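You operate a simulated robot arm through the tools that you are given. There is no shell and no other tool.

Carry out the task below with a simulated two-armed robot. There is one attempt and no reset: what you move stays moved.

TASK
Melt the blue pot marked size at the heat on its label.
Fine: stand it in the round well of the glue warmer, set the knob, then switch on; switch off once the lamp is green; lid on, no bubbles. Set down upright: what you pick out.

Only the result counts: the job must be done as asked and must still hold three seconds after the hand-in. Knocking over, shifting, dropping, spilling or breaking anything else fails it. Lids that push on must go on centred and level and be pressed home; caps that screw on are set level and turned clockwise until they are tight.

THE ROBOT
Two 7-joint arms with two-finger parallel grippers on one trunk that stands fixed in place. Base frame: the origin is at the foot of the trunk, x ahead of it, y to its left, z up; the work surface is at about z = 92. Readings come in cm, rad, newtons and seconds.
The left shoulder is at [5, 17.7, 120.4], the right one opposite. With the tool pointing down near the work surface each hand reaches from about 22 to 70 cm from the base axis, measured 20 degrees to its own side. Payload 3.43 kg a hand.
Tool frame (each hand has its own): the origin (TCP) lies between the finger pads and is the grasp point; the fingertips stand 3.4 cm ahead of it; z points along the fingers, y is the line along which they close. The gripper opens to 12.8 cm. The fingers are 2.4 cm wide and 1.2 cm thick; the gripper's body (4.8 by 13 cm) begins 9.6 cm behind the TCP.
Orientation is that of the tool frame in the base frame, as a unit quaternion [w, x, y, z]. With the fingers straight down and closing along the base's y, the tool's x points along the base's -x, its y along +y and its z along -z.

THE INTERFACE
- The arms move only by the tool step_arm. It takes "left_series", "right_series" or both (then of equal length, played together; a hand with none holds still); each is a list of rows, each an object of numbers (a shift or turn left out is 0, a gripper value left out holds the last): "rx", "ry", "rz": the turn, a rotation vector about the tool's x, y, z in units of 5 degrees (1.0 is 5 degrees); "dx", "dy", "dz": the shift along the tool's x, y, z in units of 20 mm (1.0 is 20 mm); "hand": the gripper command, from -1 (shut) to 1 (fully open), values between in proportion. In form: [{"rx": .., "ry": .., "rz": .., "dx": .., "dy": .., "dz": .., "hand": ..}, ...]. A call has 1 to 20 rows; each row shifts and turns the commanded pose from where the row before left it, along the tool's axes as they then stand. A call with a number of a shift or a turn outside -1 to 1 is refused whole. Each row takes 0.2 s and may step no farther than 5 cm and 0.15 rad from the row before; otherwise, or with a gripper value out of range, the whole call is refused. A pose out of reach is approached as far as the arm can. The call stops where the force on the tool passes 40 N (or 10 N more than at its start, if that is more) or the arm is blocked; 0.2 s more then pass. The fingers move at their own pace (about 10.8 cm/s each) and stop on an object; they squeeze with about 37 N. The grip force told is the motor's: it shows also when the fingers shut on nothing. Time passes only in rows, and 0.2 s behind the last, so rows that do not move let the fingers close. The reply holds the time, the measured pose of the TCP, the force on the tool along the base axes, the opening and the grip force, in the units named above and with some noise, with the torque about the TCP (base axes, N m) and any sound that the robot's microphone picked up.
- Cameras (640 x 400 px; columns grow to the right, rows downward): "scene" is now at [14.42, -5.52, 139.96]; the picture's right is [-0.61, -0.79, 0.00], its down [-0.21, 0.17, -0.96] and it looks along [0.76, -0.59, -0.27] (base axes); focal length 214 px, centre (320, 200). "left" rides on the left gripper at [7.6, 1.1, -16] in its tool frame; the picture's right is [-0.15, 0.99, 0.00], its down [-0.88, -0.13, -0.46] and it looks along [-0.45, -0.07, 0.89] (tool axes); focal length 234 px, centre (320, 200). "right" rides on the right gripper at [7.6, -1.1, -16] in its tool frame; the picture's right is [0.15, 0.99, 0.00], its down [-0.88, 0.13, -0.46] and it looks along [-0.45, 0.07, 0.89] (tool axes); focal length 234 px, centre (320, 200). There is no depth. A picture from a camera that has moved, and an enlarged one, comes with that camera's place and axes in the base frame and with its lens.
- grab_frame(camera): a new picture of that camera. It takes no simulated time.
- move_column(by): slides the trunk up (or, below 0, down) by that many cm; the arms and the scene camera ride with it, the base frame stays. It gives what a move gives, with no picture.
- pan_tilt(pan, tilt): turns the head with the scene camera to pan (to the left, within 1.396 rad either way) and tilt (down, from -0.506 to 1.204), counted from straight ahead of the robot. It gives what a move gives.
- enlarge(camera, box): a new picture of the part [left, top, right, bottom] of that camera's present view, enlarged. It takes no simulated time.
- finish_job(): hands the job in; it is judged then, once.

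Nothing tells you positions but the pictures and the camera data. Unless the task says otherwise, let go and move clear before handing in.

The tools are called as name(argument=value, ...) on one line, values as JSON. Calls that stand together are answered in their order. step_arm: Moves the arms, as the interface text tells. Its arguments: {"type":"object","properties":{"left_series":{"type":"array"},"right_series":{"type":"array"}},"required":[]} The other tools are called the same way: move_column (by) slides the trunk up or down; pan_tilt (pan, tilt) turns the head that bears the scene camera; grab_frame (camera) takes a picture; enlarge (camera, box) takes an enlarged picture of a part of a camera's view; finish_job () hands the job in.

At the start:

```text
time_s: 0.0
left_position: [30.29, -4.15, 133.05]
left_orientation: [0.0, 0.0, 1.0, 0.0]
left_ft_force: [-0.6, -0.4, -0.5]
left_ft_torque: [0.0, -0.01, 0.0]
left_finger_gap: 12.81
left_gripper_force: 0.0
right_position: [29.41, -32.82, 127.39]
right_orientation: [0.0, 0.0, 1.0, 0.0]
right_ft_force: [-0.1, -0.1, 0.1]
right_ft_torque: [0.03, 0.01, -0.02]
right_finger_gap: 12.81
right_gripper_force: 0.0
trunk travel left (down, up): [-37.5, 2.6]
head pan, tilt: [-0.66, 0.272]
```

scene: 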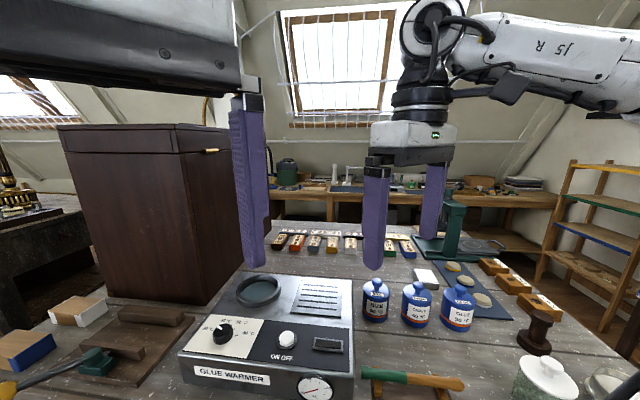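
right: 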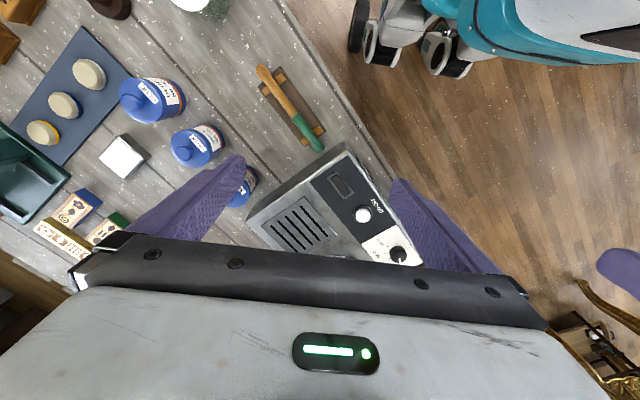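
left: 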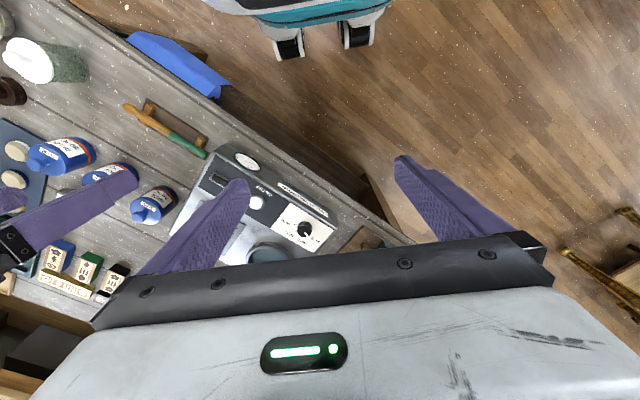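

I see a glue warmer with a round well, a knob, an ON/OFF button and a lamp window. Three blue pots stand to its right. I'll enlarge the view to read the labels first.

enlarge(camera="scene", box=[350, 260, 490, 348])

enlarge(camera="scene", box=[170, 265, 370, 400])

enlarge(camera="scene", box=[400, 230, 600, 360])

enlarge(camera="right", box=[0, 40, 270, 210])

enlarge(camera="scene", box=[260, 220, 430, 270])

```text
4.55 times, centred on (420, 304) of scene
camera zoom: at [14.42, -5.52, 139.96], right [-0.61, -0.79, 0.0], down [-0.21, 0.17, -0.96], along [0.76, -0.59, -0.27], focal length 975 px, centre (-134, -273)
```

zoom: 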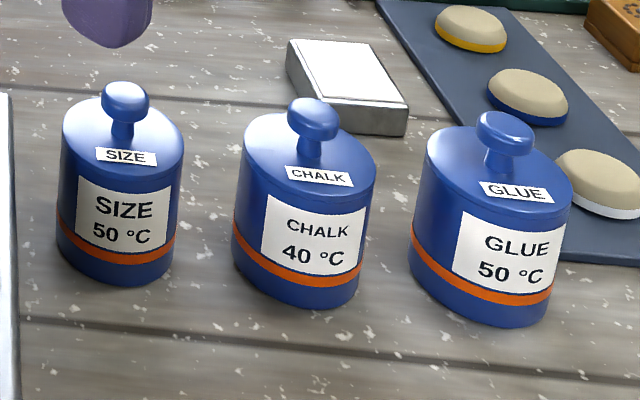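

```text
2.96 times, centred on (270, 332) of scene
camera zoom: at [14.42, -5.52, 139.96], right [-0.61, -0.79, 0.0], down [-0.21, 0.17, -0.96], along [0.76, -0.59, -0.27], focal length 636 px, centre (468, -193)
```

zoom: 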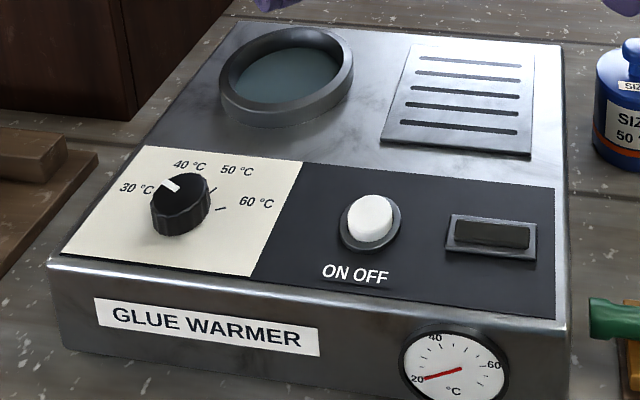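

```text
3.08 times, centred on (500, 295) of scene
camera zoom: at [14.42, -5.52, 139.96], right [-0.61, -0.79, 0.0], down [-0.21, 0.17, -0.96], along [0.76, -0.59, -0.27], focal length 660 px, centre (-234, -92)
```

zoom: 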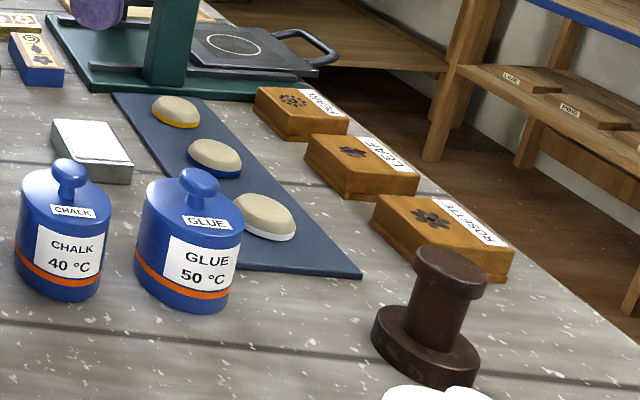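

```text
2.35 times, centred on (135, 125) of right
camera zoom: at [21.79, -33.92, 143.3], right [-0.15, 0.99, 0.0], down [0.88, 0.13, 0.46], along [0.45, 0.07, -0.89], focal length 551 px, centre (755, 376)
```

zoom: 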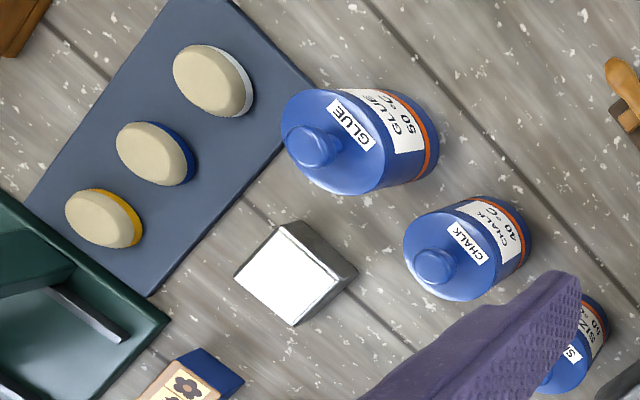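

```text
3.76 times, centred on (345, 245) of scene
camera zoom: at [14.42, -5.52, 139.96], right [-0.61, -0.79, 0.0], down [-0.21, 0.17, -0.96], along [0.76, -0.59, -0.27], focal length 807 px, centre (226, 31)
```

zoom: 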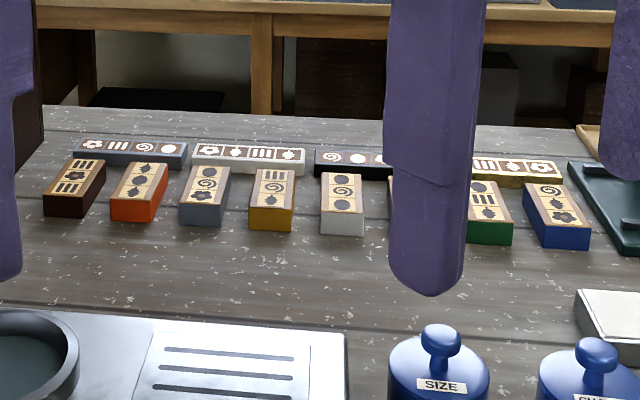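

The target is the pot reading SIZE, 50 °C. The knob's pointer is now at about 40 °C or a bit below. I'll look steeper with the head to get the geometry.

pan_tilt(pan=-0.55, tilt=0.75)

grab_frame(camera="scene")

```text
time_s: 0.9
left_position: [30.19, -4.07, 133.02]
left_orientation: [0.0, 0.0, 1.0, 0.0]
left_ft_force: [1.4, 1.6, -1.5]
left_ft_torque: [-0.27, 0.22, -0.15]
left_finger_gap: 12.8
left_gripper_force: 0.2
right_position: [29.4, -32.79, 127.34]
right_orientation: [-0.001, 0.0, 1.0, 0.0]
right_ft_force: [0.3, -0.9, 0.3]
right_ft_torque: [-0.02, -0.01, 0.01]
right_finger_gap: 12.8
right_gripper_force: 0.1
trunk travel left (down, up): [-37.5, 2.6]
head pan, tilt: [-0.55, 0.75]
```

```text
taken
camera scene: at [14.1, -4.17, 135.7], right [-0.53, -0.85, 0.0], down [-0.58, 0.36, -0.73], along [0.62, -0.39, -0.68], focal length 214 px, centre (320, 200)
```

scene: 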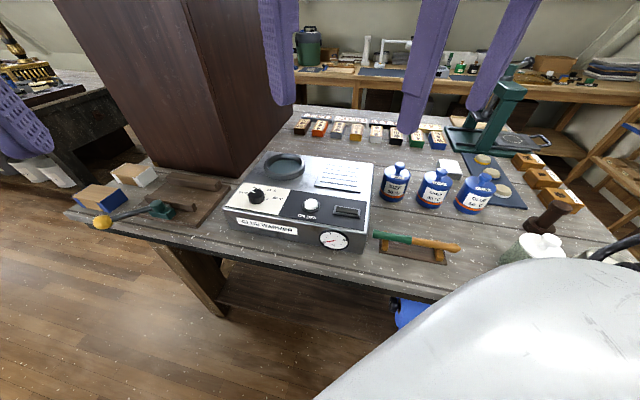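

The table is now fully in view. I'll enlarge the warmer and the pots to measure them.

enlarge(camera="scene", box=[215, 145, 385, 255])

enlarge(camera="scene", box=[365, 145, 495, 225])

enlarge(camera="scene", box=[360, 140, 640, 300])

enlarge(camera="left", box=[160, 130, 400, 280])

enlarge(camera="right", box=[200, 130, 440, 280])

```text
3.64 times, centred on (300, 200) of scene
camera zoom: at [14.1, -4.17, 135.7], right [-0.53, -0.85, 0.0], down [-0.58, 0.36, -0.73], along [0.62, -0.39, -0.68], focal length 780 px, centre (393, 200)
```

zoom: 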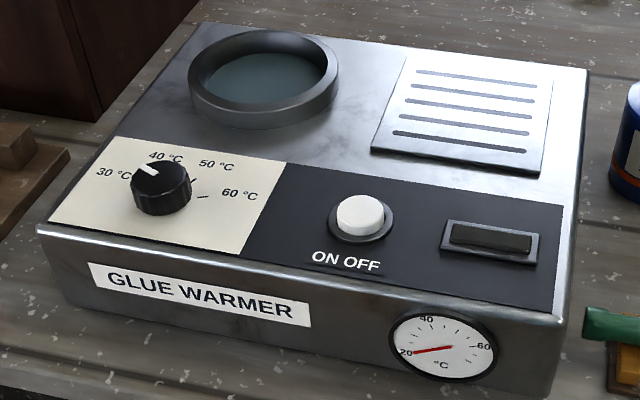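

```text
4.92 times, centred on (430, 185) of scene
camera zoom: at [14.1, -4.17, 135.7], right [-0.53, -0.85, 0.0], down [-0.58, 0.36, -0.73], along [0.62, -0.39, -0.68], focal length 1056 px, centre (-222, 274)
```

zoom: 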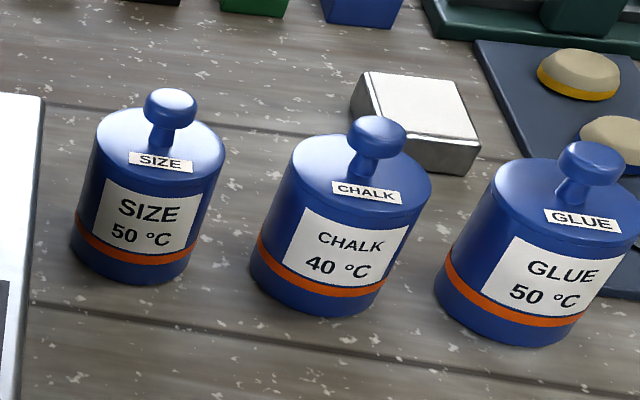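

```text
2.29 times, centred on (500, 220) of scene
camera zoom: at [14.1, -4.17, 135.7], right [-0.53, -0.85, 0.0], down [-0.58, 0.36, -0.73], along [0.62, -0.39, -0.68], focal length 490 px, centre (-91, 154)
```

zoom: 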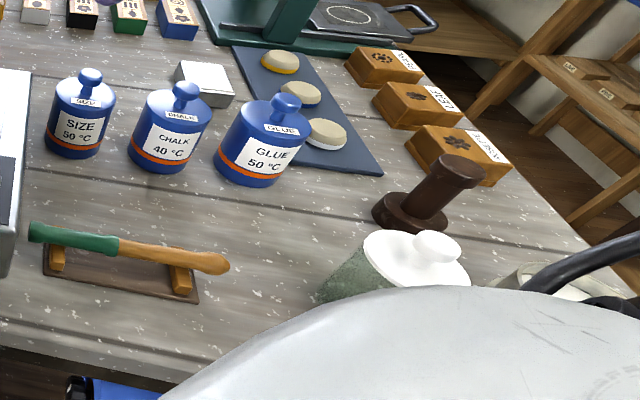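

```text
2.67 times, centred on (280, 205) of left
camera zoom: at [22.64, -2.96, 148.96], right [0.15, 0.99, 0.0], down [0.88, -0.13, 0.46], along [0.45, -0.07, -0.89], focal length 624 px, centre (427, 187)
```

zoom: 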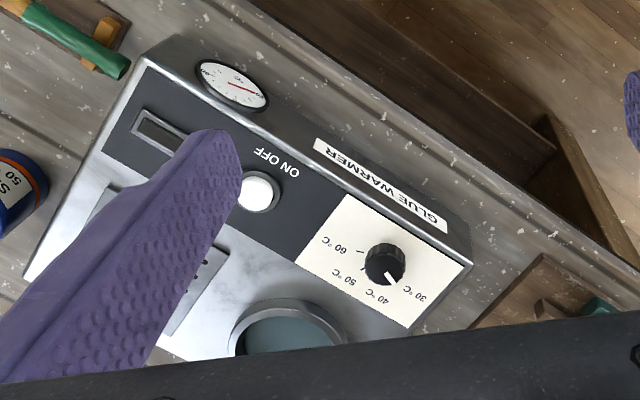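

```text
2.67 times, centred on (320, 205) of right
camera zoom: at [21.79, -33.92, 143.3], right [-0.15, 0.99, 0.0], down [0.88, 0.13, 0.46], along [0.45, 0.07, -0.89], focal length 624 px, centre (320, 187)
```

zoom: 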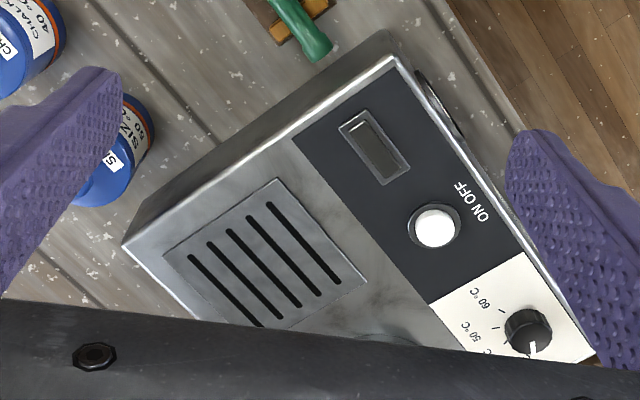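

I place the button near [45.4, -21.1, 101], the knob near [53.5, -11.3, 102] and the well near [62.5, -22]. Next I'll move the left arm out of the way and bring the right hand over the pots for a closer look.

step_arm(left_series=[{"dy": 1}, {"dy": 1}, {"dy": 1}, {"dy": 1}, {"dy": 1}, {"dy": 1}, {"dy": 1}, {"dy": 1}, {"dy": 1}, {"dy": 1}], right_series=[{"dx": -0.475, "dy": -0.89, "dz": 0.3}, {"dx": -0.475, "dy": -0.89, "dz": 0.3}, {"dx": -0.475, "dy": -0.89, "dz": 0.3}, {"dx": -0.475, "dy": -0.89, "dz": 0.3}, {"dx": -0.475, "dy": -0.89, "dz": 0.3}, {"dx": -0.475, "dy": -0.89, "dz": 0.3}, {"dx": -0.475, "dy": -0.89, "dz": 0.3}, {"dx": -0.475, "dy": -0.89, "dz": 0.3}, {"dz": 0}, {"dz": 0}])

grab_frame(camera="right")

grab_frame(camera="scene")

```text
time_s: 3.1
left_position: [30.0, 16.03, 132.91]
left_orientation: [0.0, 0.001, 1.0, 0.0]
left_ft_force: [-0.9, -0.7, -0.3]
left_ft_torque: [-0.02, -0.01, 0.02]
left_finger_gap: 12.78
left_gripper_force: 0.0
right_position: [36.98, -46.86, 122.44]
right_orientation: [0.0, 0.0, 1.0, 0.0]
right_ft_force: [0.0, -0.1, -0.1]
right_ft_torque: [-0.04, 0.02, 0.0]
right_finger_gap: 12.77
right_gripper_force: 0.0
trunk travel left (down, up): [-37.5, 2.6]
head pan, tilt: [-0.55, 0.75]
```

```text
taken
camera right: at [29.42, -47.92, 138.54], right [-0.15, 0.99, 0.0], down [0.88, 0.13, 0.46], along [0.45, 0.07, -0.89], focal length 234 px, centre (320, 200)
```

right: 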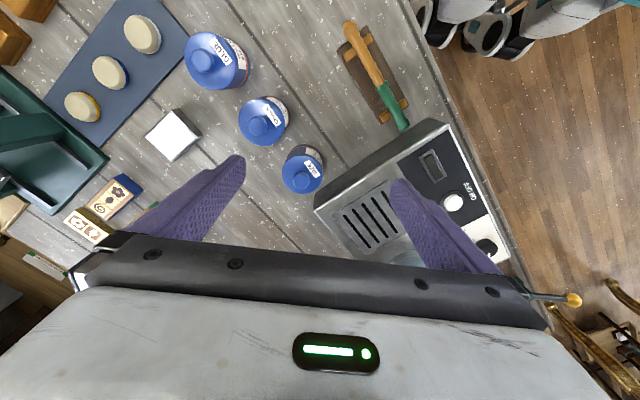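

```text
taken
camera scene: at [14.09, -4.1, 135.67], right [-0.52, -0.85, 0.0], down [-0.58, 0.36, -0.73], along [0.62, -0.38, -0.68], focal length 214 px, centre (320, 200)
```

scene: 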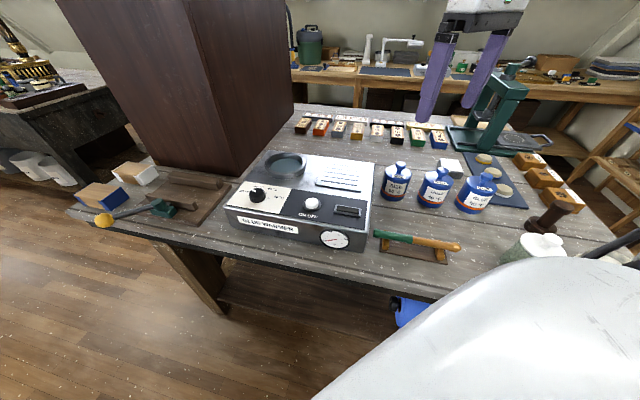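

enlarge(camera="right", box=[170, 20, 410, 200])

enlarge(camera="right", box=[310, 110, 510, 270])

```text
2.22 times, centred on (290, 110) of right
camera zoom: at [29.42, -47.92, 138.54], right [-0.15, 0.99, 0.0], down [0.88, 0.13, 0.46], along [0.45, 0.07, -0.89], focal length 520 px, centre (387, 400)
```

zoom: 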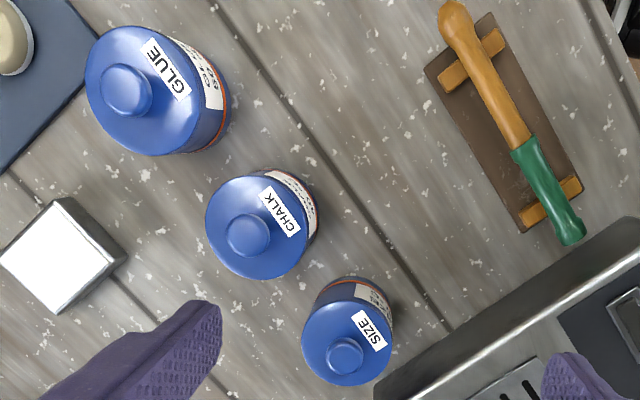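

```text
2.50 times, centred on (410, 190) of right
camera zoom: at [29.42, -47.92, 138.54], right [-0.15, 0.99, 0.0], down [0.88, 0.13, 0.46], along [0.45, 0.07, -0.89], focal length 585 px, centre (95, 225)
```

zoom: 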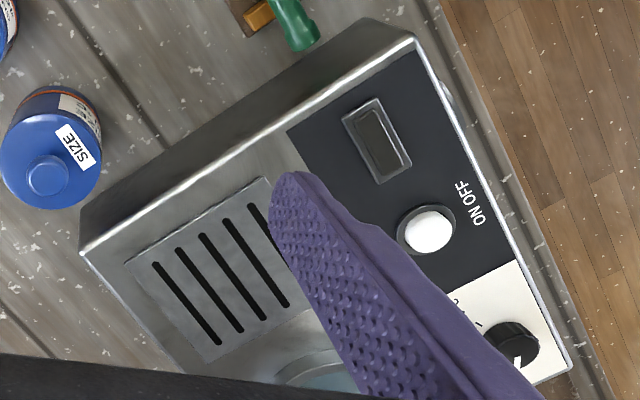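

The SIZE pot's axis comes out near (44.7, -48.7), with the lid knob's top at about z = 102.7 and a diameter of about 7 cm. Next I'll look straight into the well.

step_arm(right_series=[{"dx": -0.45, "dy": 1}, {"dx": -0.45, "dy": 1}, {"dx": -0.45, "dy": 1}, {"dx": -0.45, "dy": 1}, {"dx": -0.45, "dy": 1}, {"dx": -0.45, "dy": 1}, {"dx": -0.45, "dy": 1}, {"dx": -0.45, "dy": 1}, {"dx": -0.45, "dy": 1}, {"dx": -0.45, "dy": 1}, {"dx": -0.45, "dy": 1}, {"dx": -0.45, "dy": 1}, {"dx": -0.4}, {"dx": 0}])

grab_frame(camera="right")

enlarge(camera="right", box=[200, 100, 440, 250])

```text
time_s: 6.1
left_position: [30.07, 15.94, 133.07]
left_orientation: [-0.001, 0.0, 1.0, 0.0]
left_ft_force: [-0.6, 0.7, -0.5]
left_ft_torque: [-0.02, 0.01, 0.04]
left_finger_gap: 12.81
left_gripper_force: 0.0
right_position: [48.58, -23.12, 122.56]
right_orientation: [0.0, 0.0, 1.0, 0.0]
right_ft_force: [1.2, -0.5, -0.3]
right_ft_torque: [0.0, 0.02, -0.01]
right_finger_gap: 12.78
right_gripper_force: 0.0
trunk travel left (down, up): [-37.5, 2.6]
head pan, tilt: [-0.55, 0.75]
```

```text
taken
camera right: at [40.97, -24.11, 138.5], right [-0.15, 0.99, 0.0], down [0.88, 0.13, 0.46], along [0.45, 0.07, -0.89], focal length 234 px, centre (320, 200)
```

right: 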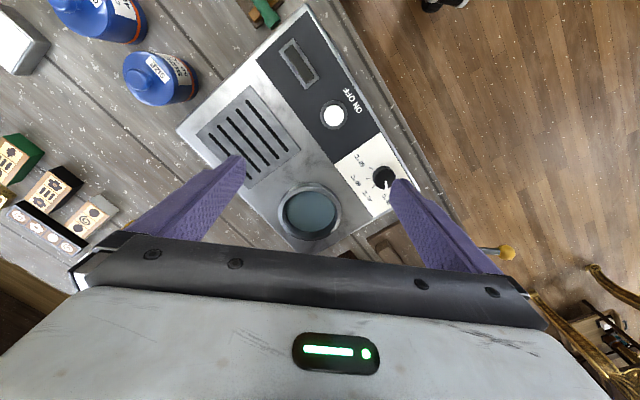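

```text
2.67 times, centred on (320, 175) of right
camera zoom: at [40.97, -24.11, 138.5], right [-0.15, 0.99, 0.0], down [0.88, 0.13, 0.46], along [0.45, 0.07, -0.89], focal length 624 px, centre (320, 267)
```

zoom: 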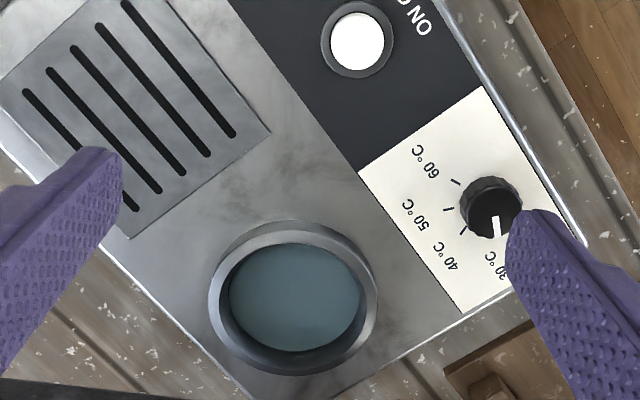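

I place the well's rim centre near (63.3, -22.6, 101). I'll zoom in further on the well and the knob scale.

enlarge(camera="right", box=[270, 175, 350, 255])

enlarge(camera="scene", box=[250, 140, 320, 190])

enlarge(camera="right", box=[330, 140, 420, 220])

enlarge(camera="scene", box=[220, 175, 300, 225])

```text
5.00 times, centred on (310, 215) of right
camera zoom: at [40.97, -24.11, 138.5], right [-0.15, 0.99, 0.0], down [0.88, 0.13, 0.46], along [0.45, 0.07, -0.89], focal length 1171 px, centre (370, 125)
```

zoom: 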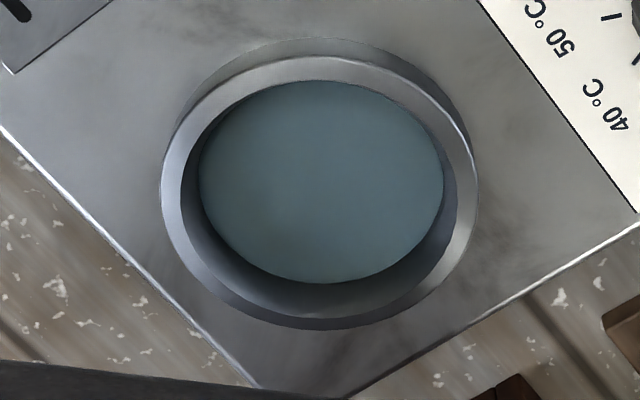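

```text
8.00 times, centred on (285, 165) of scene
camera zoom: at [14.09, -4.11, 135.67], right [-0.52, -0.85, 0.0], down [-0.58, 0.36, -0.73], along [0.62, -0.38, -0.68], focal length 1716 px, centre (600, 480)
```

zoom: 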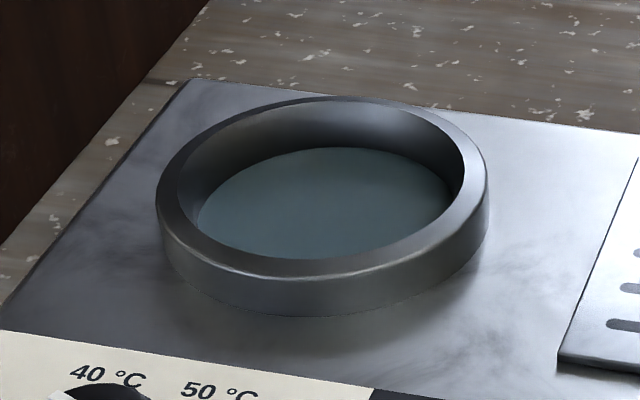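

```text
5.00 times, centred on (375, 180) of right
camera zoom: at [40.97, -24.11, 138.5], right [-0.15, 0.99, 0.0], down [0.88, 0.13, 0.46], along [0.45, 0.07, -0.89], focal length 1171 px, centre (45, 300)
```

zoom: 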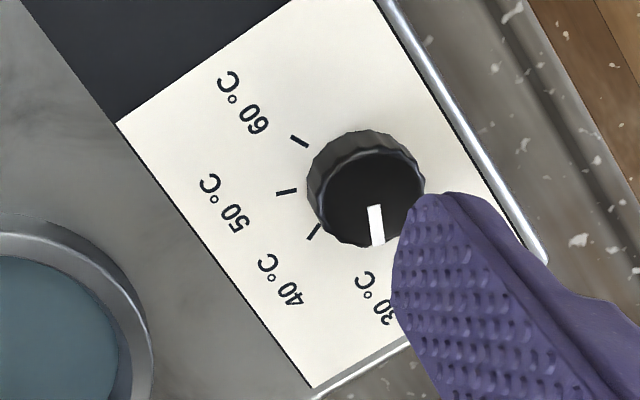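

```text
8.00 times, centred on (260, 200) of scene
camera zoom: at [14.09, -4.11, 135.67], right [-0.52, -0.85, 0.0], down [-0.58, 0.36, -0.73], along [0.62, -0.38, -0.68], focal length 1716 px, centre (800, 200)
```

zoom: 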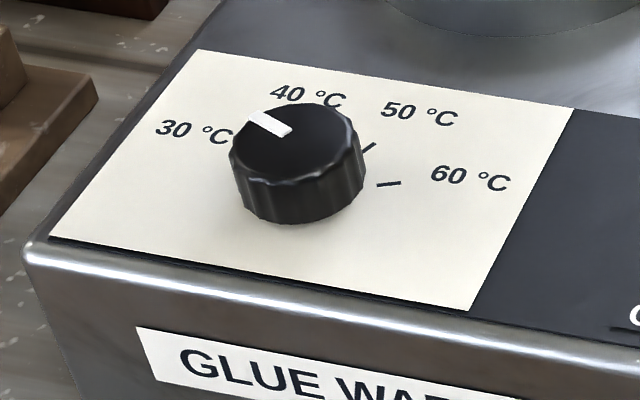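

The well is shallow: its floor is at about z ≈ 99.3 and its rim at about 101. The knob points at 30 °C, and 50 °C is about 90° clockwise from there. I'll move above the SIZE pot now and turn the hand 45° so the fingers close across the row of pots.

step_arm(right_series=[{"dx": 0.15, "dy": -0.985, "dz": 0.1}, {"dx": 0.15, "dy": -0.985, "dz": 0.1}, {"dx": 0.15, "dy": -0.985, "dz": 0.1}, {"dx": 0.15, "dy": -0.985, "dz": 0.1}, {"dx": 0.15, "dy": -0.985, "dz": 0.1}, {"dx": 0.15, "dy": -0.985, "dz": 0.1}, {"dx": 0.15, "dy": -0.985, "dz": 0.1}, {"dx": 0.15, "dy": -0.985, "dz": 0.1}, {"dx": 0.15, "dy": -0.985, "dz": 0.1}, {"dx": 0.15, "dy": -0.985, "dz": 0.1}, {"dx": 0.15, "dy": -0.985, "dz": 0.1}, {"dx": 0.15, "dy": -0.985, "dz": 0.1}, {"dx": 0.15, "dy": -0.985, "dz": 0.1}])

step_arm(right_series=[{"rz": -1}, {"rz": -1}, {"rz": -1}, {"rz": -1}, {"rz": -1}, {"rz": -1}, {"rz": -1}, {"rz": -1}, {"rz": -1}, {"rz": 0}, {"rz": 0}])

grab_frame(camera="right")

grab_frame(camera="scene")

```text
time_s: 8.9
left_position: [30.07, 15.81, 133.02]
left_orientation: [-0.001, 0.0, 1.0, 0.0]
left_ft_force: [0.2, 0.2, -0.2]
left_ft_torque: [0.01, -0.02, 0.01]
left_finger_gap: 12.81
left_gripper_force: 0.1
right_position: [44.5, -48.87, 119.71]
right_orientation: [0.0, 0.001, 1.0, 0.0]
right_ft_force: [-0.8, -0.3, -0.2]
right_ft_torque: [0.0, 0.01, 0.0]
right_finger_gap: 12.8
right_gripper_force: 0.0
trunk travel left (down, up): [-37.5, 2.6]
head pan, tilt: [-0.55, 0.75]
```

```text
time_s: 11.3
left_position: [30.16, 15.92, 132.95]
left_orientation: [0.0, 0.0, 1.0, 0.0]
left_ft_force: [0.9, -0.3, 0.6]
left_ft_torque: [0.02, 0.01, -0.05]
left_finger_gap: 12.79
left_gripper_force: 0.1
right_position: [44.58, -48.75, 119.89]
right_orientation: [-0.001, 0.0, 1.0, 0.0]
right_ft_force: [0.4, 0.7, -0.6]
right_ft_torque: [-0.03, -0.03, 0.02]
right_finger_gap: 12.82
right_gripper_force: 0.1
right hand out of reach, approached as far as the arm can: row 1, 2, 3, 4, 5, 6, 7, 8, 9
trunk travel left (down, up): [-37.5, 2.6]
head pan, tilt: [-0.55, 0.75]
```

```text
taken
camera right: at [37.01, -49.84, 135.87], right [-0.15, 0.99, 0.0], down [0.88, 0.13, 0.46], along [0.45, 0.07, -0.89], focal length 234 px, centre (320, 200)
```

right: 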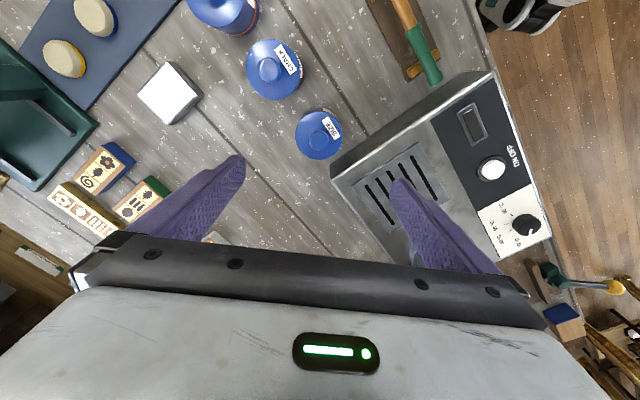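

```text
taken
camera scene: at [14.11, -4.13, 135.67], right [-0.52, -0.85, 0.0], down [-0.58, 0.36, -0.73], along [0.62, -0.38, -0.68], focal length 214 px, centre (320, 200)
```

scene: 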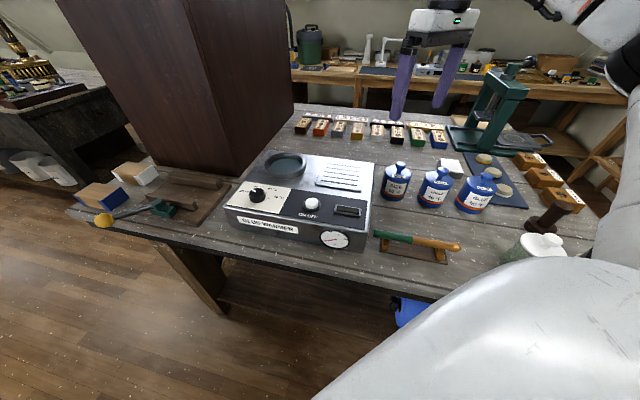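

Turning counterclockwise is blocked by a wrist limit. The unrotated hand clears both the warmer and the neighbouring pot, so I'll grasp along y. First I'll check which pose is commanded with one small clockwise turn.

step_arm(right_series=[{"rz": 1}, {"rz": 0}])

enlarge(camera="right", box=[260, 80, 380, 180])

```text
time_s: 11.9
left_position: [30.15, 15.96, 132.95]
left_orientation: [0.0, 0.0, 1.0, -0.001]
left_ft_force: [0.5, 0.0, 0.3]
left_ft_torque: [-0.02, 0.01, 0.03]
left_finger_gap: 12.82
left_gripper_force: 0.0
right_position: [44.77, -48.9, 119.93]
right_orientation: [0.0, 0.045, 0.999, 0.001]
right_ft_force: [0.1, 1.0, -0.4]
right_ft_torque: [-0.01, -0.02, 0.0]
right_finger_gap: 12.77
right_gripper_force: 0.0
trunk travel left (down, up): [-37.5, 2.6]
head pan, tilt: [-0.55, 0.75]
```

```text
4.00 times, centred on (320, 130) of right
camera zoom: at [37.07, -49.13, 135.92], right [-0.06, 1.0, 0.0], down [0.89, 0.05, 0.46], along [0.46, 0.03, -0.89], focal length 937 px, centre (320, 480)
```

zoom: 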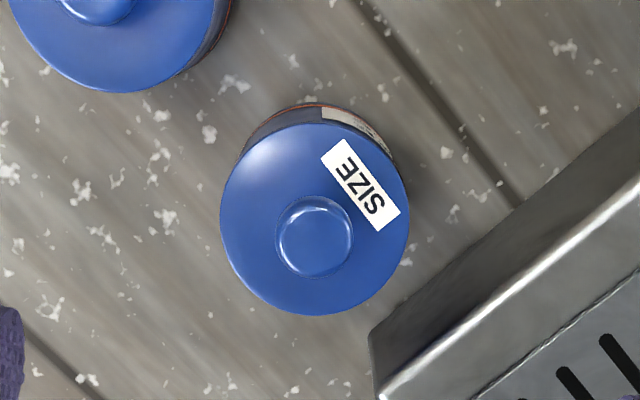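

The pot axis is at (44.6, -48.85) and the TCP sits right over it. I'll set the opening to about 9.6 cm and descend partway.

step_arm(right_series=[{"hand": 0.5}, {"dz": 0.8}, {"dz": 0.8}, {"dz": 0.8}, {"dz": 0.8}, {"dz": 0.8}, {"dz": 0.8}, {"dz": 0.8}, {"dz": 0.8}, {"dz": 0.4}, {"dz": 0}])

grab_frame(camera="right")

enlarge(camera="scene", box=[340, 80, 500, 220])

```text
time_s: 14.3
left_position: [30.13, 16.0, 132.97]
left_orientation: [0.0, 0.0, 1.0, -0.001]
left_ft_force: [0.0, -0.5, 0.2]
left_ft_torque: [0.01, 0.01, 0.02]
left_finger_gap: 12.82
left_gripper_force: 0.0
right_position: [44.58, -48.85, 106.25]
right_orientation: [0.0, 0.043, 0.999, 0.0]
right_ft_force: [-0.1, 0.0, -0.2]
right_ft_torque: [0.0, 0.02, 0.0]
right_finger_gap: 9.58
right_gripper_force: 0.0
trunk travel left (down, up): [-37.5, 2.6]
head pan, tilt: [-0.55, 0.75]
```

```text
taken
camera right: at [37.01, -49.26, 122.18], right [-0.06, 1.0, 0.0], down [0.89, 0.05, 0.46], along [0.46, 0.03, -0.89], focal length 234 px, centre (320, 200)
```

right: 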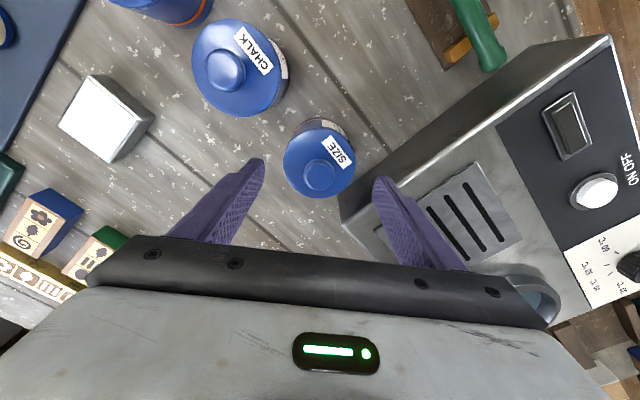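

```text
2.86 times, centred on (420, 150) of scene
camera zoom: at [14.1, -4.13, 135.67], right [-0.52, -0.85, 0.0], down [-0.58, 0.36, -0.73], along [0.62, -0.38, -0.68], focal length 613 px, centre (34, 343)
```

zoom: 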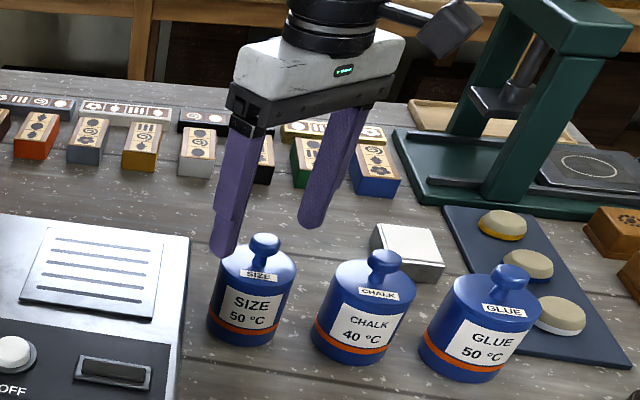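

The fingers straddle the pot evenly. Next I'll descend to TCP z ≈ 98, with the tips about 2.6 cm above the table, and close.

step_arm(right_series=[{"dz": 0.6}, {"dz": 0.6}, {"dz": 0.6}, {"dz": 0.6}, {"dz": 0.6}, {"dz": 0.6}, {"dz": 0.5}, {"dz": 0}])

grab_frame(camera="right")

enlarge(camera="scene", box=[340, 80, 500, 220])

```text
time_s: 16.1
left_position: [30.13, 15.88, 132.96]
left_orientation: [-0.001, 0.0, 1.0, -0.001]
left_ft_force: [-0.5, -0.7, -0.7]
left_ft_torque: [0.05, 0.01, 0.02]
left_finger_gap: 12.8
left_gripper_force: 0.0
right_position: [44.65, -48.62, 98.07]
right_orientation: [0.0, 0.044, 0.999, 0.0]
right_ft_force: [0.1, -0.2, -0.6]
right_ft_torque: [-0.04, 0.01, 0.0]
right_finger_gap: 9.59
right_gripper_force: 0.1
trunk travel left (down, up): [-37.5, 2.6]
head pan, tilt: [-0.55, 0.75]
```

```text
taken
camera right: at [37.1, -49.06, 114.06], right [-0.06, 1.0, 0.0], down [0.89, 0.05, 0.46], along [0.46, 0.03, -0.89], focal length 234 px, centre (320, 200)
```

right: 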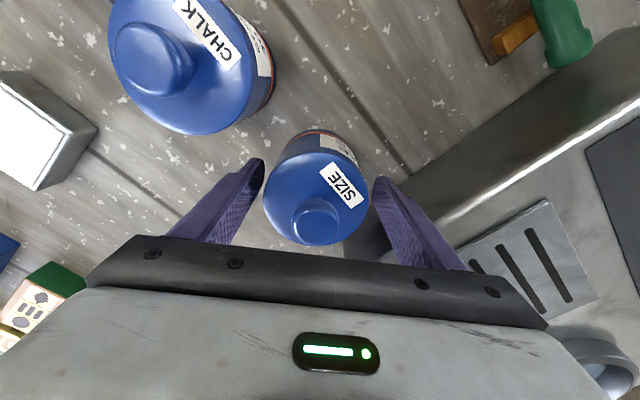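

```text
2.86 times, centred on (420, 150) of scene
camera zoom: at [14.1, -4.13, 135.67], right [-0.52, -0.85, 0.0], down [-0.58, 0.36, -0.73], along [0.62, -0.38, -0.68], focal length 613 px, centre (34, 343)
```

zoom: 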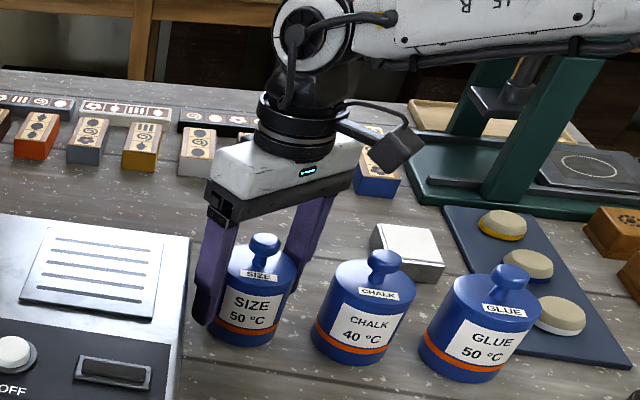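

The fingers stand on both sides of the pot with clearance. I'll close on it now.

step_arm(right_series=[{"hand": 0.2}, {"hand": 0.12}, {"hand": -1}, {"hand": -1}, {"hand": -1}])

grab_frame(camera="right")

enlarge(camera="scene", box=[340, 80, 500, 220])

```text
time_s: 17.3
left_position: [30.08, 15.94, 132.96]
left_orientation: [0.0, 0.0, 1.0, 0.0]
left_ft_force: [0.0, -0.1, -0.2]
left_ft_torque: [0.0, 0.01, 0.0]
left_finger_gap: 12.81
left_gripper_force: 0.0
right_position: [44.77, -48.6, 97.99]
right_orientation: [0.0, 0.043, 0.999, 0.0]
right_ft_force: [-0.3, -1.0, 0.2]
right_ft_torque: [-0.2, -0.08, -0.02]
right_finger_gap: 7.14
right_gripper_force: 37.2
trunk travel left (down, up): [-37.5, 2.6]
head pan, tilt: [-0.55, 0.75]
```

```text
taken
camera right: at [37.09, -49.09, 114.06], right [-0.06, 1.0, 0.0], down [0.89, 0.05, 0.46], along [0.45, 0.03, -0.89], focal length 234 px, centre (320, 200)
```

right: 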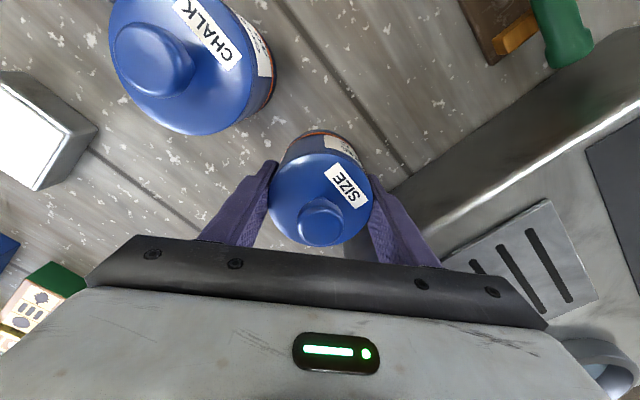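

```text
2.86 times, centred on (420, 150) of scene
camera zoom: at [14.1, -4.15, 135.66], right [-0.52, -0.85, 0.0], down [-0.58, 0.36, -0.73], along [0.62, -0.38, -0.68], focal length 613 px, centre (34, 343)
```

zoom: 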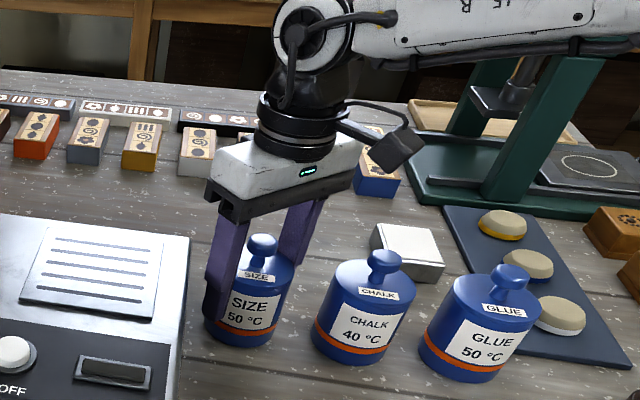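

The pot is gripped at 7.1 cm. I'll lift it straight up.

step_arm(right_series=[{"dz": -0.2}, {"dz": -0.4}, {"dz": -0.6}, {"dz": -0.6}, {"dz": -0.6}, {"dz": -0.6}, {"dz": -0.6}, {"dz": -0.6}, {"dz": -0.6}, {"dz": -0.6}, {"dz": -0.6}, {"dz": -0.6}, {"dz": -0.4}, {"dz": 0}])

grab_frame(camera="right")

grab_frame(camera="scene")

```text
time_s: 20.3
left_position: [30.15, 15.8, 132.99]
left_orientation: [0.0, 0.0, 1.0, 0.0]
left_ft_force: [-0.2, -0.3, 0.0]
left_ft_torque: [-0.01, 0.02, -0.02]
left_finger_gap: 12.81
left_gripper_force: 0.0
right_position: [44.47, -48.71, 112.02]
right_orientation: [0.001, 0.043, 0.999, 0.0]
right_ft_force: [-0.4, 0.2, -4.9]
right_ft_torque: [0.0, 0.0, -0.01]
right_finger_gap: 7.14
right_gripper_force: 36.9
trunk travel left (down, up): [-37.5, 2.6]
head pan, tilt: [-0.55, 0.75]
```

```text
taken
camera right: at [36.91, -49.18, 128.05], right [-0.06, 1.0, 0.0], down [0.89, 0.05, 0.46], along [0.45, 0.03, -0.89], focal length 234 px, centre (320, 200)
```

right: 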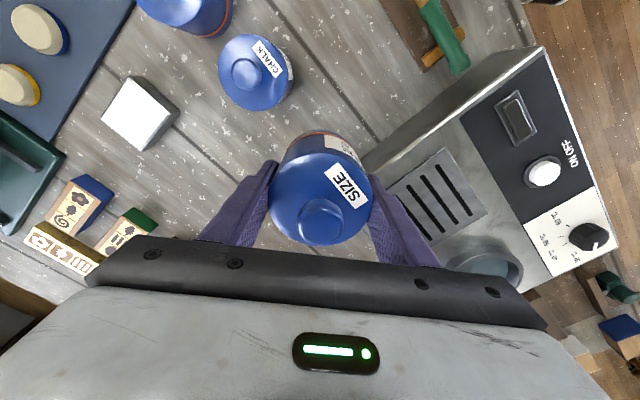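

```text
taken
camera scene: at [14.14, -4.18, 135.66], right [-0.52, -0.85, 0.0], down [-0.58, 0.36, -0.73], along [0.62, -0.38, -0.68], focal length 214 px, centre (320, 200)
```

scene: 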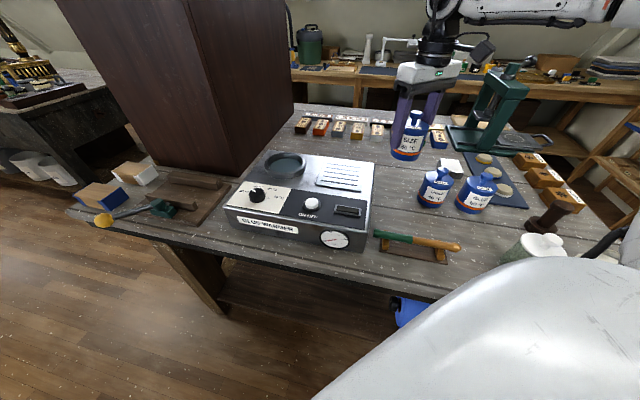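

The pot is up, at about 5 N. I'll carry it above the well now.

step_arm(right_series=[{"dx": -0.2, "dy": 0.34}, {"dx": -0.4, "dy": 0.68}, {"dx": -0.5, "dy": 0.85}, {"dx": -0.5, "dy": 0.85}, {"dx": -0.5, "dy": 0.85}, {"dx": -0.5, "dy": 0.85}, {"dx": -0.5, "dy": 0.85}, {"dx": -0.5, "dy": 0.85}, {"dx": -0.5, "dy": 0.85}, {"dx": -0.5, "dy": 0.85}, {"dx": -0.5, "dy": 0.85}, {"dx": -0.5, "dy": 0.85}, {"dx": -0.5, "dy": 0.85}, {"dx": -0.5, "dy": 0.85}, {"dx": -0.5, "dy": 0.85}, {"dx": -0.5, "dy": 0.85}, {"dx": -0.33, "dy": 0.56}, {"dx": -0.2, "dy": 0.34}, {"dx": 0}])

grab_frame(camera="right")

enlarge(camera="scene", box=[200, 90, 400, 230])

```text
time_s: 24.3
left_position: [30.18, 15.92, 132.93]
left_orientation: [0.0, 0.0, 1.0, 0.0]
left_ft_force: [0.1, -0.3, -1.6]
left_ft_torque: [-0.03, 0.01, 0.0]
left_finger_gap: 12.81
left_gripper_force: 0.1
right_position: [56.4, -25.74, 111.03]
right_orientation: [0.0, 0.044, 0.999, 0.0]
right_ft_force: [-0.9, 1.1, -4.4]
right_ft_torque: [0.05, -0.03, -0.01]
right_finger_gap: 7.11
right_gripper_force: 36.9
right hand out of reach, approached as far as the arm can: row 13, 14, 15, 16, 17, 18
trunk travel left (down, up): [-37.5, 2.6]
head pan, tilt: [-0.55, 0.75]
```

```text
taken
camera right: at [48.73, -26.13, 126.95], right [-0.06, 1.0, 0.0], down [0.89, 0.05, 0.46], along [0.46, 0.03, -0.89], focal length 234 px, centre (320, 200)
```

right: 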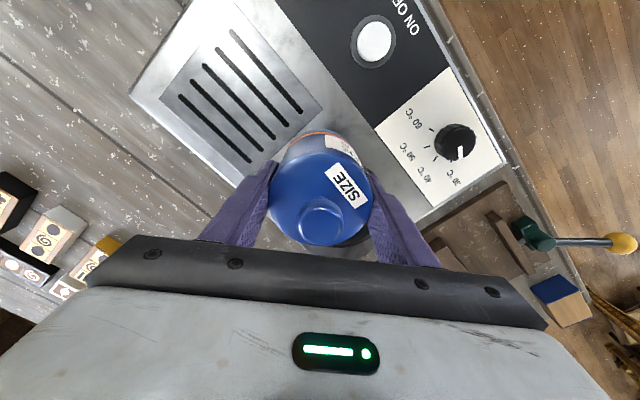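

```text
2.86 times, centred on (300, 160) of scene
camera zoom: at [14.15, -4.15, 135.66], right [-0.52, -0.85, 0.0], down [-0.58, 0.36, -0.73], along [0.62, -0.38, -0.68], focal length 613 px, centre (377, 314)
```

zoom: 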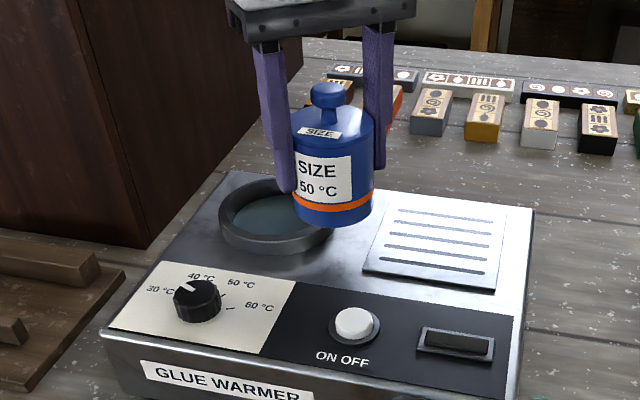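

The arm stops short at (56.4, -25.7), probably at a wrist limit rather than its length. I'll turn the hand clockwise about the pot's axis and try again.

step_arm(right_series=[{"rz": 0.6}, {"rz": 0.8}, {"rz": 0.8}, {"rz": 0.8}, {"rz": 0.8}, {"rz": 0.8}, {"rz": 0.8}, {"rz": 0.6}, {"rz": 0}])

```text
time_s: 26.3
left_position: [30.17, 15.92, 133.07]
left_orientation: [-0.001, 0.0, 1.0, 0.0]
left_ft_force: [0.8, 0.1, 0.0]
left_ft_torque: [-0.03, -0.02, 0.0]
left_finger_gap: 12.8
left_gripper_force: 0.1
right_position: [56.43, -25.81, 111.0]
right_orientation: [0.0, 0.303, 0.953, 0.0]
right_ft_force: [0.3, -0.6, -4.3]
right_ft_torque: [0.0, -0.02, 0.0]
right_finger_gap: 7.12
right_gripper_force: 36.6
trunk travel left (down, up): [-37.5, 2.6]
head pan, tilt: [-0.55, 0.75]
```

step_arm(right_series=[{"dx": -0.15, "dy": 0.27}, {"dx": -0.3, "dy": 0.54}, {"dx": -0.3, "dy": 0.54}, {"dx": -0.3, "dy": 0.54}, {"dx": -0.3, "dy": 0.54}, {"dx": -0.3, "dy": 0.54}, {"dx": -0.15, "dy": 0.27}, {"dx": 0}])

```text
time_s: 28.1
left_position: [30.16, 15.81, 132.89]
left_orientation: [0.0, 0.0, 1.0, 0.0]
left_ft_force: [-0.8, 0.2, 0.5]
left_ft_torque: [-0.02, -0.02, 0.01]
left_finger_gap: 12.82
left_gripper_force: 0.0
right_position: [56.46, -25.72, 110.99]
right_orientation: [0.0, 0.301, 0.954, 0.0]
right_ft_force: [-0.2, 0.1, -4.3]
right_ft_torque: [-0.02, 0.02, 0.01]
right_finger_gap: 7.09
right_gripper_force: 37.1
right hand out of reach, approached as far as the arm can: row 1, 2, 3, 4, 5, 6, 7
trunk travel left (down, up): [-37.5, 2.6]
head pan, tilt: [-0.55, 0.75]
```

Arm extension limits the reach at this height, and turning the hand didn't help. I'll raise the trunk, which puts the shoulder closer to wrist height.

move_column(by=2.6)

step_arm(right_series=[{"dz": 0.6}, {"dz": 0.6}, {"dz": 0.6}, {"dz": 0.4}, {"dx": -0.15, "dy": 0.27}, {"dx": -0.3, "dy": 0.54}, {"dx": -0.3, "dy": 0.54}, {"dx": -0.3, "dy": 0.54}, {"dx": -0.3, "dy": 0.54}, {"dx": -0.3, "dy": 0.54}, {"dx": -0.15, "dy": 0.27}, {"dx": 0}])

```text
time_s: 28.8
left_position: [30.13, 15.92, 135.73]
left_orientation: [0.0, 0.0, 1.0, 0.0]
left_ft_force: [0.1, -0.5, 0.1]
left_ft_torque: [0.03, 0.04, -0.03]
left_finger_gap: 12.83
left_gripper_force: 0.1
right_position: [56.49, -25.85, 113.42]
right_orientation: [0.0, 0.301, 0.954, -0.001]
right_ft_force: [-0.6, 0.4, -4.5]
right_ft_torque: [0.01, 0.0, -0.01]
right_finger_gap: 7.1
right_gripper_force: 36.9
trunk travel left (down, up): [-40.1, 0.0]
head pan, tilt: [-0.55, 0.75]
```

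```text
time_s: 31.4
left_position: [30.06, 15.93, 135.62]
left_orientation: [0.001, 0.0, 1.0, 0.001]
left_ft_force: [0.5, 0.6, 0.0]
left_ft_torque: [0.0, 0.01, -0.03]
left_finger_gap: 12.81
left_gripper_force: 0.0
right_position: [56.77, -25.65, 109.2]
right_orientation: [0.0, 0.301, 0.954, 0.002]
right_ft_force: [-0.1, 0.4, -5.3]
right_ft_torque: [-0.03, 0.01, 0.0]
right_finger_gap: 7.08
right_gripper_force: 37.0
right hand out of reach, approached as far as the arm can: row 6, 7, 8, 9, 10, 11
trunk travel left (down, up): [-40.1, 0.0]
head pan, tilt: [-0.55, 0.75]
```

Even with the trunk at its top, the vertical hand can't get over the well. I'll set the pot back on its old spot and re-grip it with the hand leaned back, so the wrist needs less reach.

step_arm(right_series=[{"dz": -0.7}, {"dz": -0.7}, {"dx": -0.06, "dy": -0.432}, {"dx": -0.115, "dy": -0.864}, {"dx": -0.115, "dy": -0.864}, {"dx": -0.115, "dy": -0.864}, {"dx": -0.115, "dy": -0.864}, {"dx": -0.115, "dy": -0.864}, {"dx": -0.115, "dy": -0.864}, {"dx": -0.115, "dy": -0.864}, {"dx": -0.115, "dy": -0.864}, {"dx": -0.115, "dy": -0.864}, {"dx": -0.115, "dy": -0.864}, {"dx": -0.115, "dy": -0.864}, {"dx": -0.115, "dy": -0.864}, {"dx": -0.115, "dy": -0.864}, {"dx": -0.115, "dy": -0.864}, {"dx": -0.06, "dy": -0.432}, {"dx": 0}])

grab_frame(camera="right")

enlarge(camera="scene", box=[340, 90, 500, 230])

```text
time_s: 35.4
left_position: [30.22, 15.85, 135.61]
left_orientation: [0.0, 0.0, 1.0, 0.001]
left_ft_force: [-0.1, 0.3, 0.2]
left_ft_torque: [-0.03, 0.0, -0.01]
left_finger_gap: 12.79
left_gripper_force: 0.1
right_position: [44.58, -49.05, 111.88]
right_orientation: [0.0, 0.301, 0.954, 0.0]
right_ft_force: [-0.4, 0.0, -4.9]
right_ft_torque: [-0.01, -0.01, -0.02]
right_finger_gap: 7.07
right_gripper_force: 37.2
trunk travel left (down, up): [-40.1, 0.0]
head pan, tilt: [-0.55, 0.75]
```

```text
taken
camera right: at [37.76, -45.62, 127.97], right [0.45, 0.89, 0.0], down [0.8, -0.4, 0.46], along [0.41, -0.2, -0.89], focal length 234 px, centre (320, 200)
```

right: 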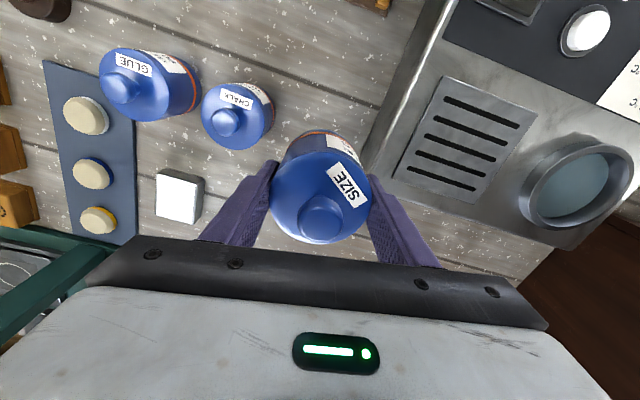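

```text
2.86 times, centred on (420, 160) of scene
camera zoom: at [14.14, -4.17, 138.26], right [-0.52, -0.85, 0.0], down [-0.58, 0.36, -0.73], along [0.62, -0.38, -0.68], focal length 613 px, centre (34, 314)
```

zoom: 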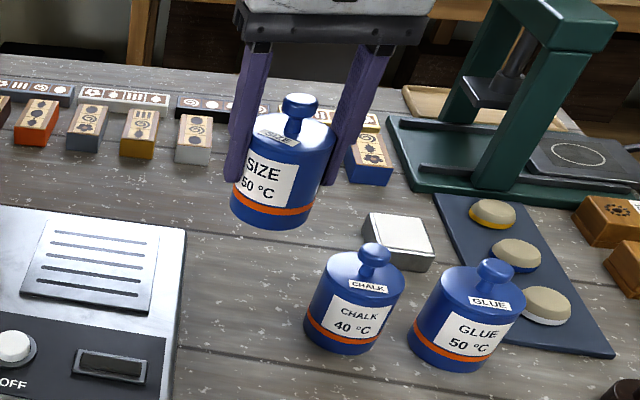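

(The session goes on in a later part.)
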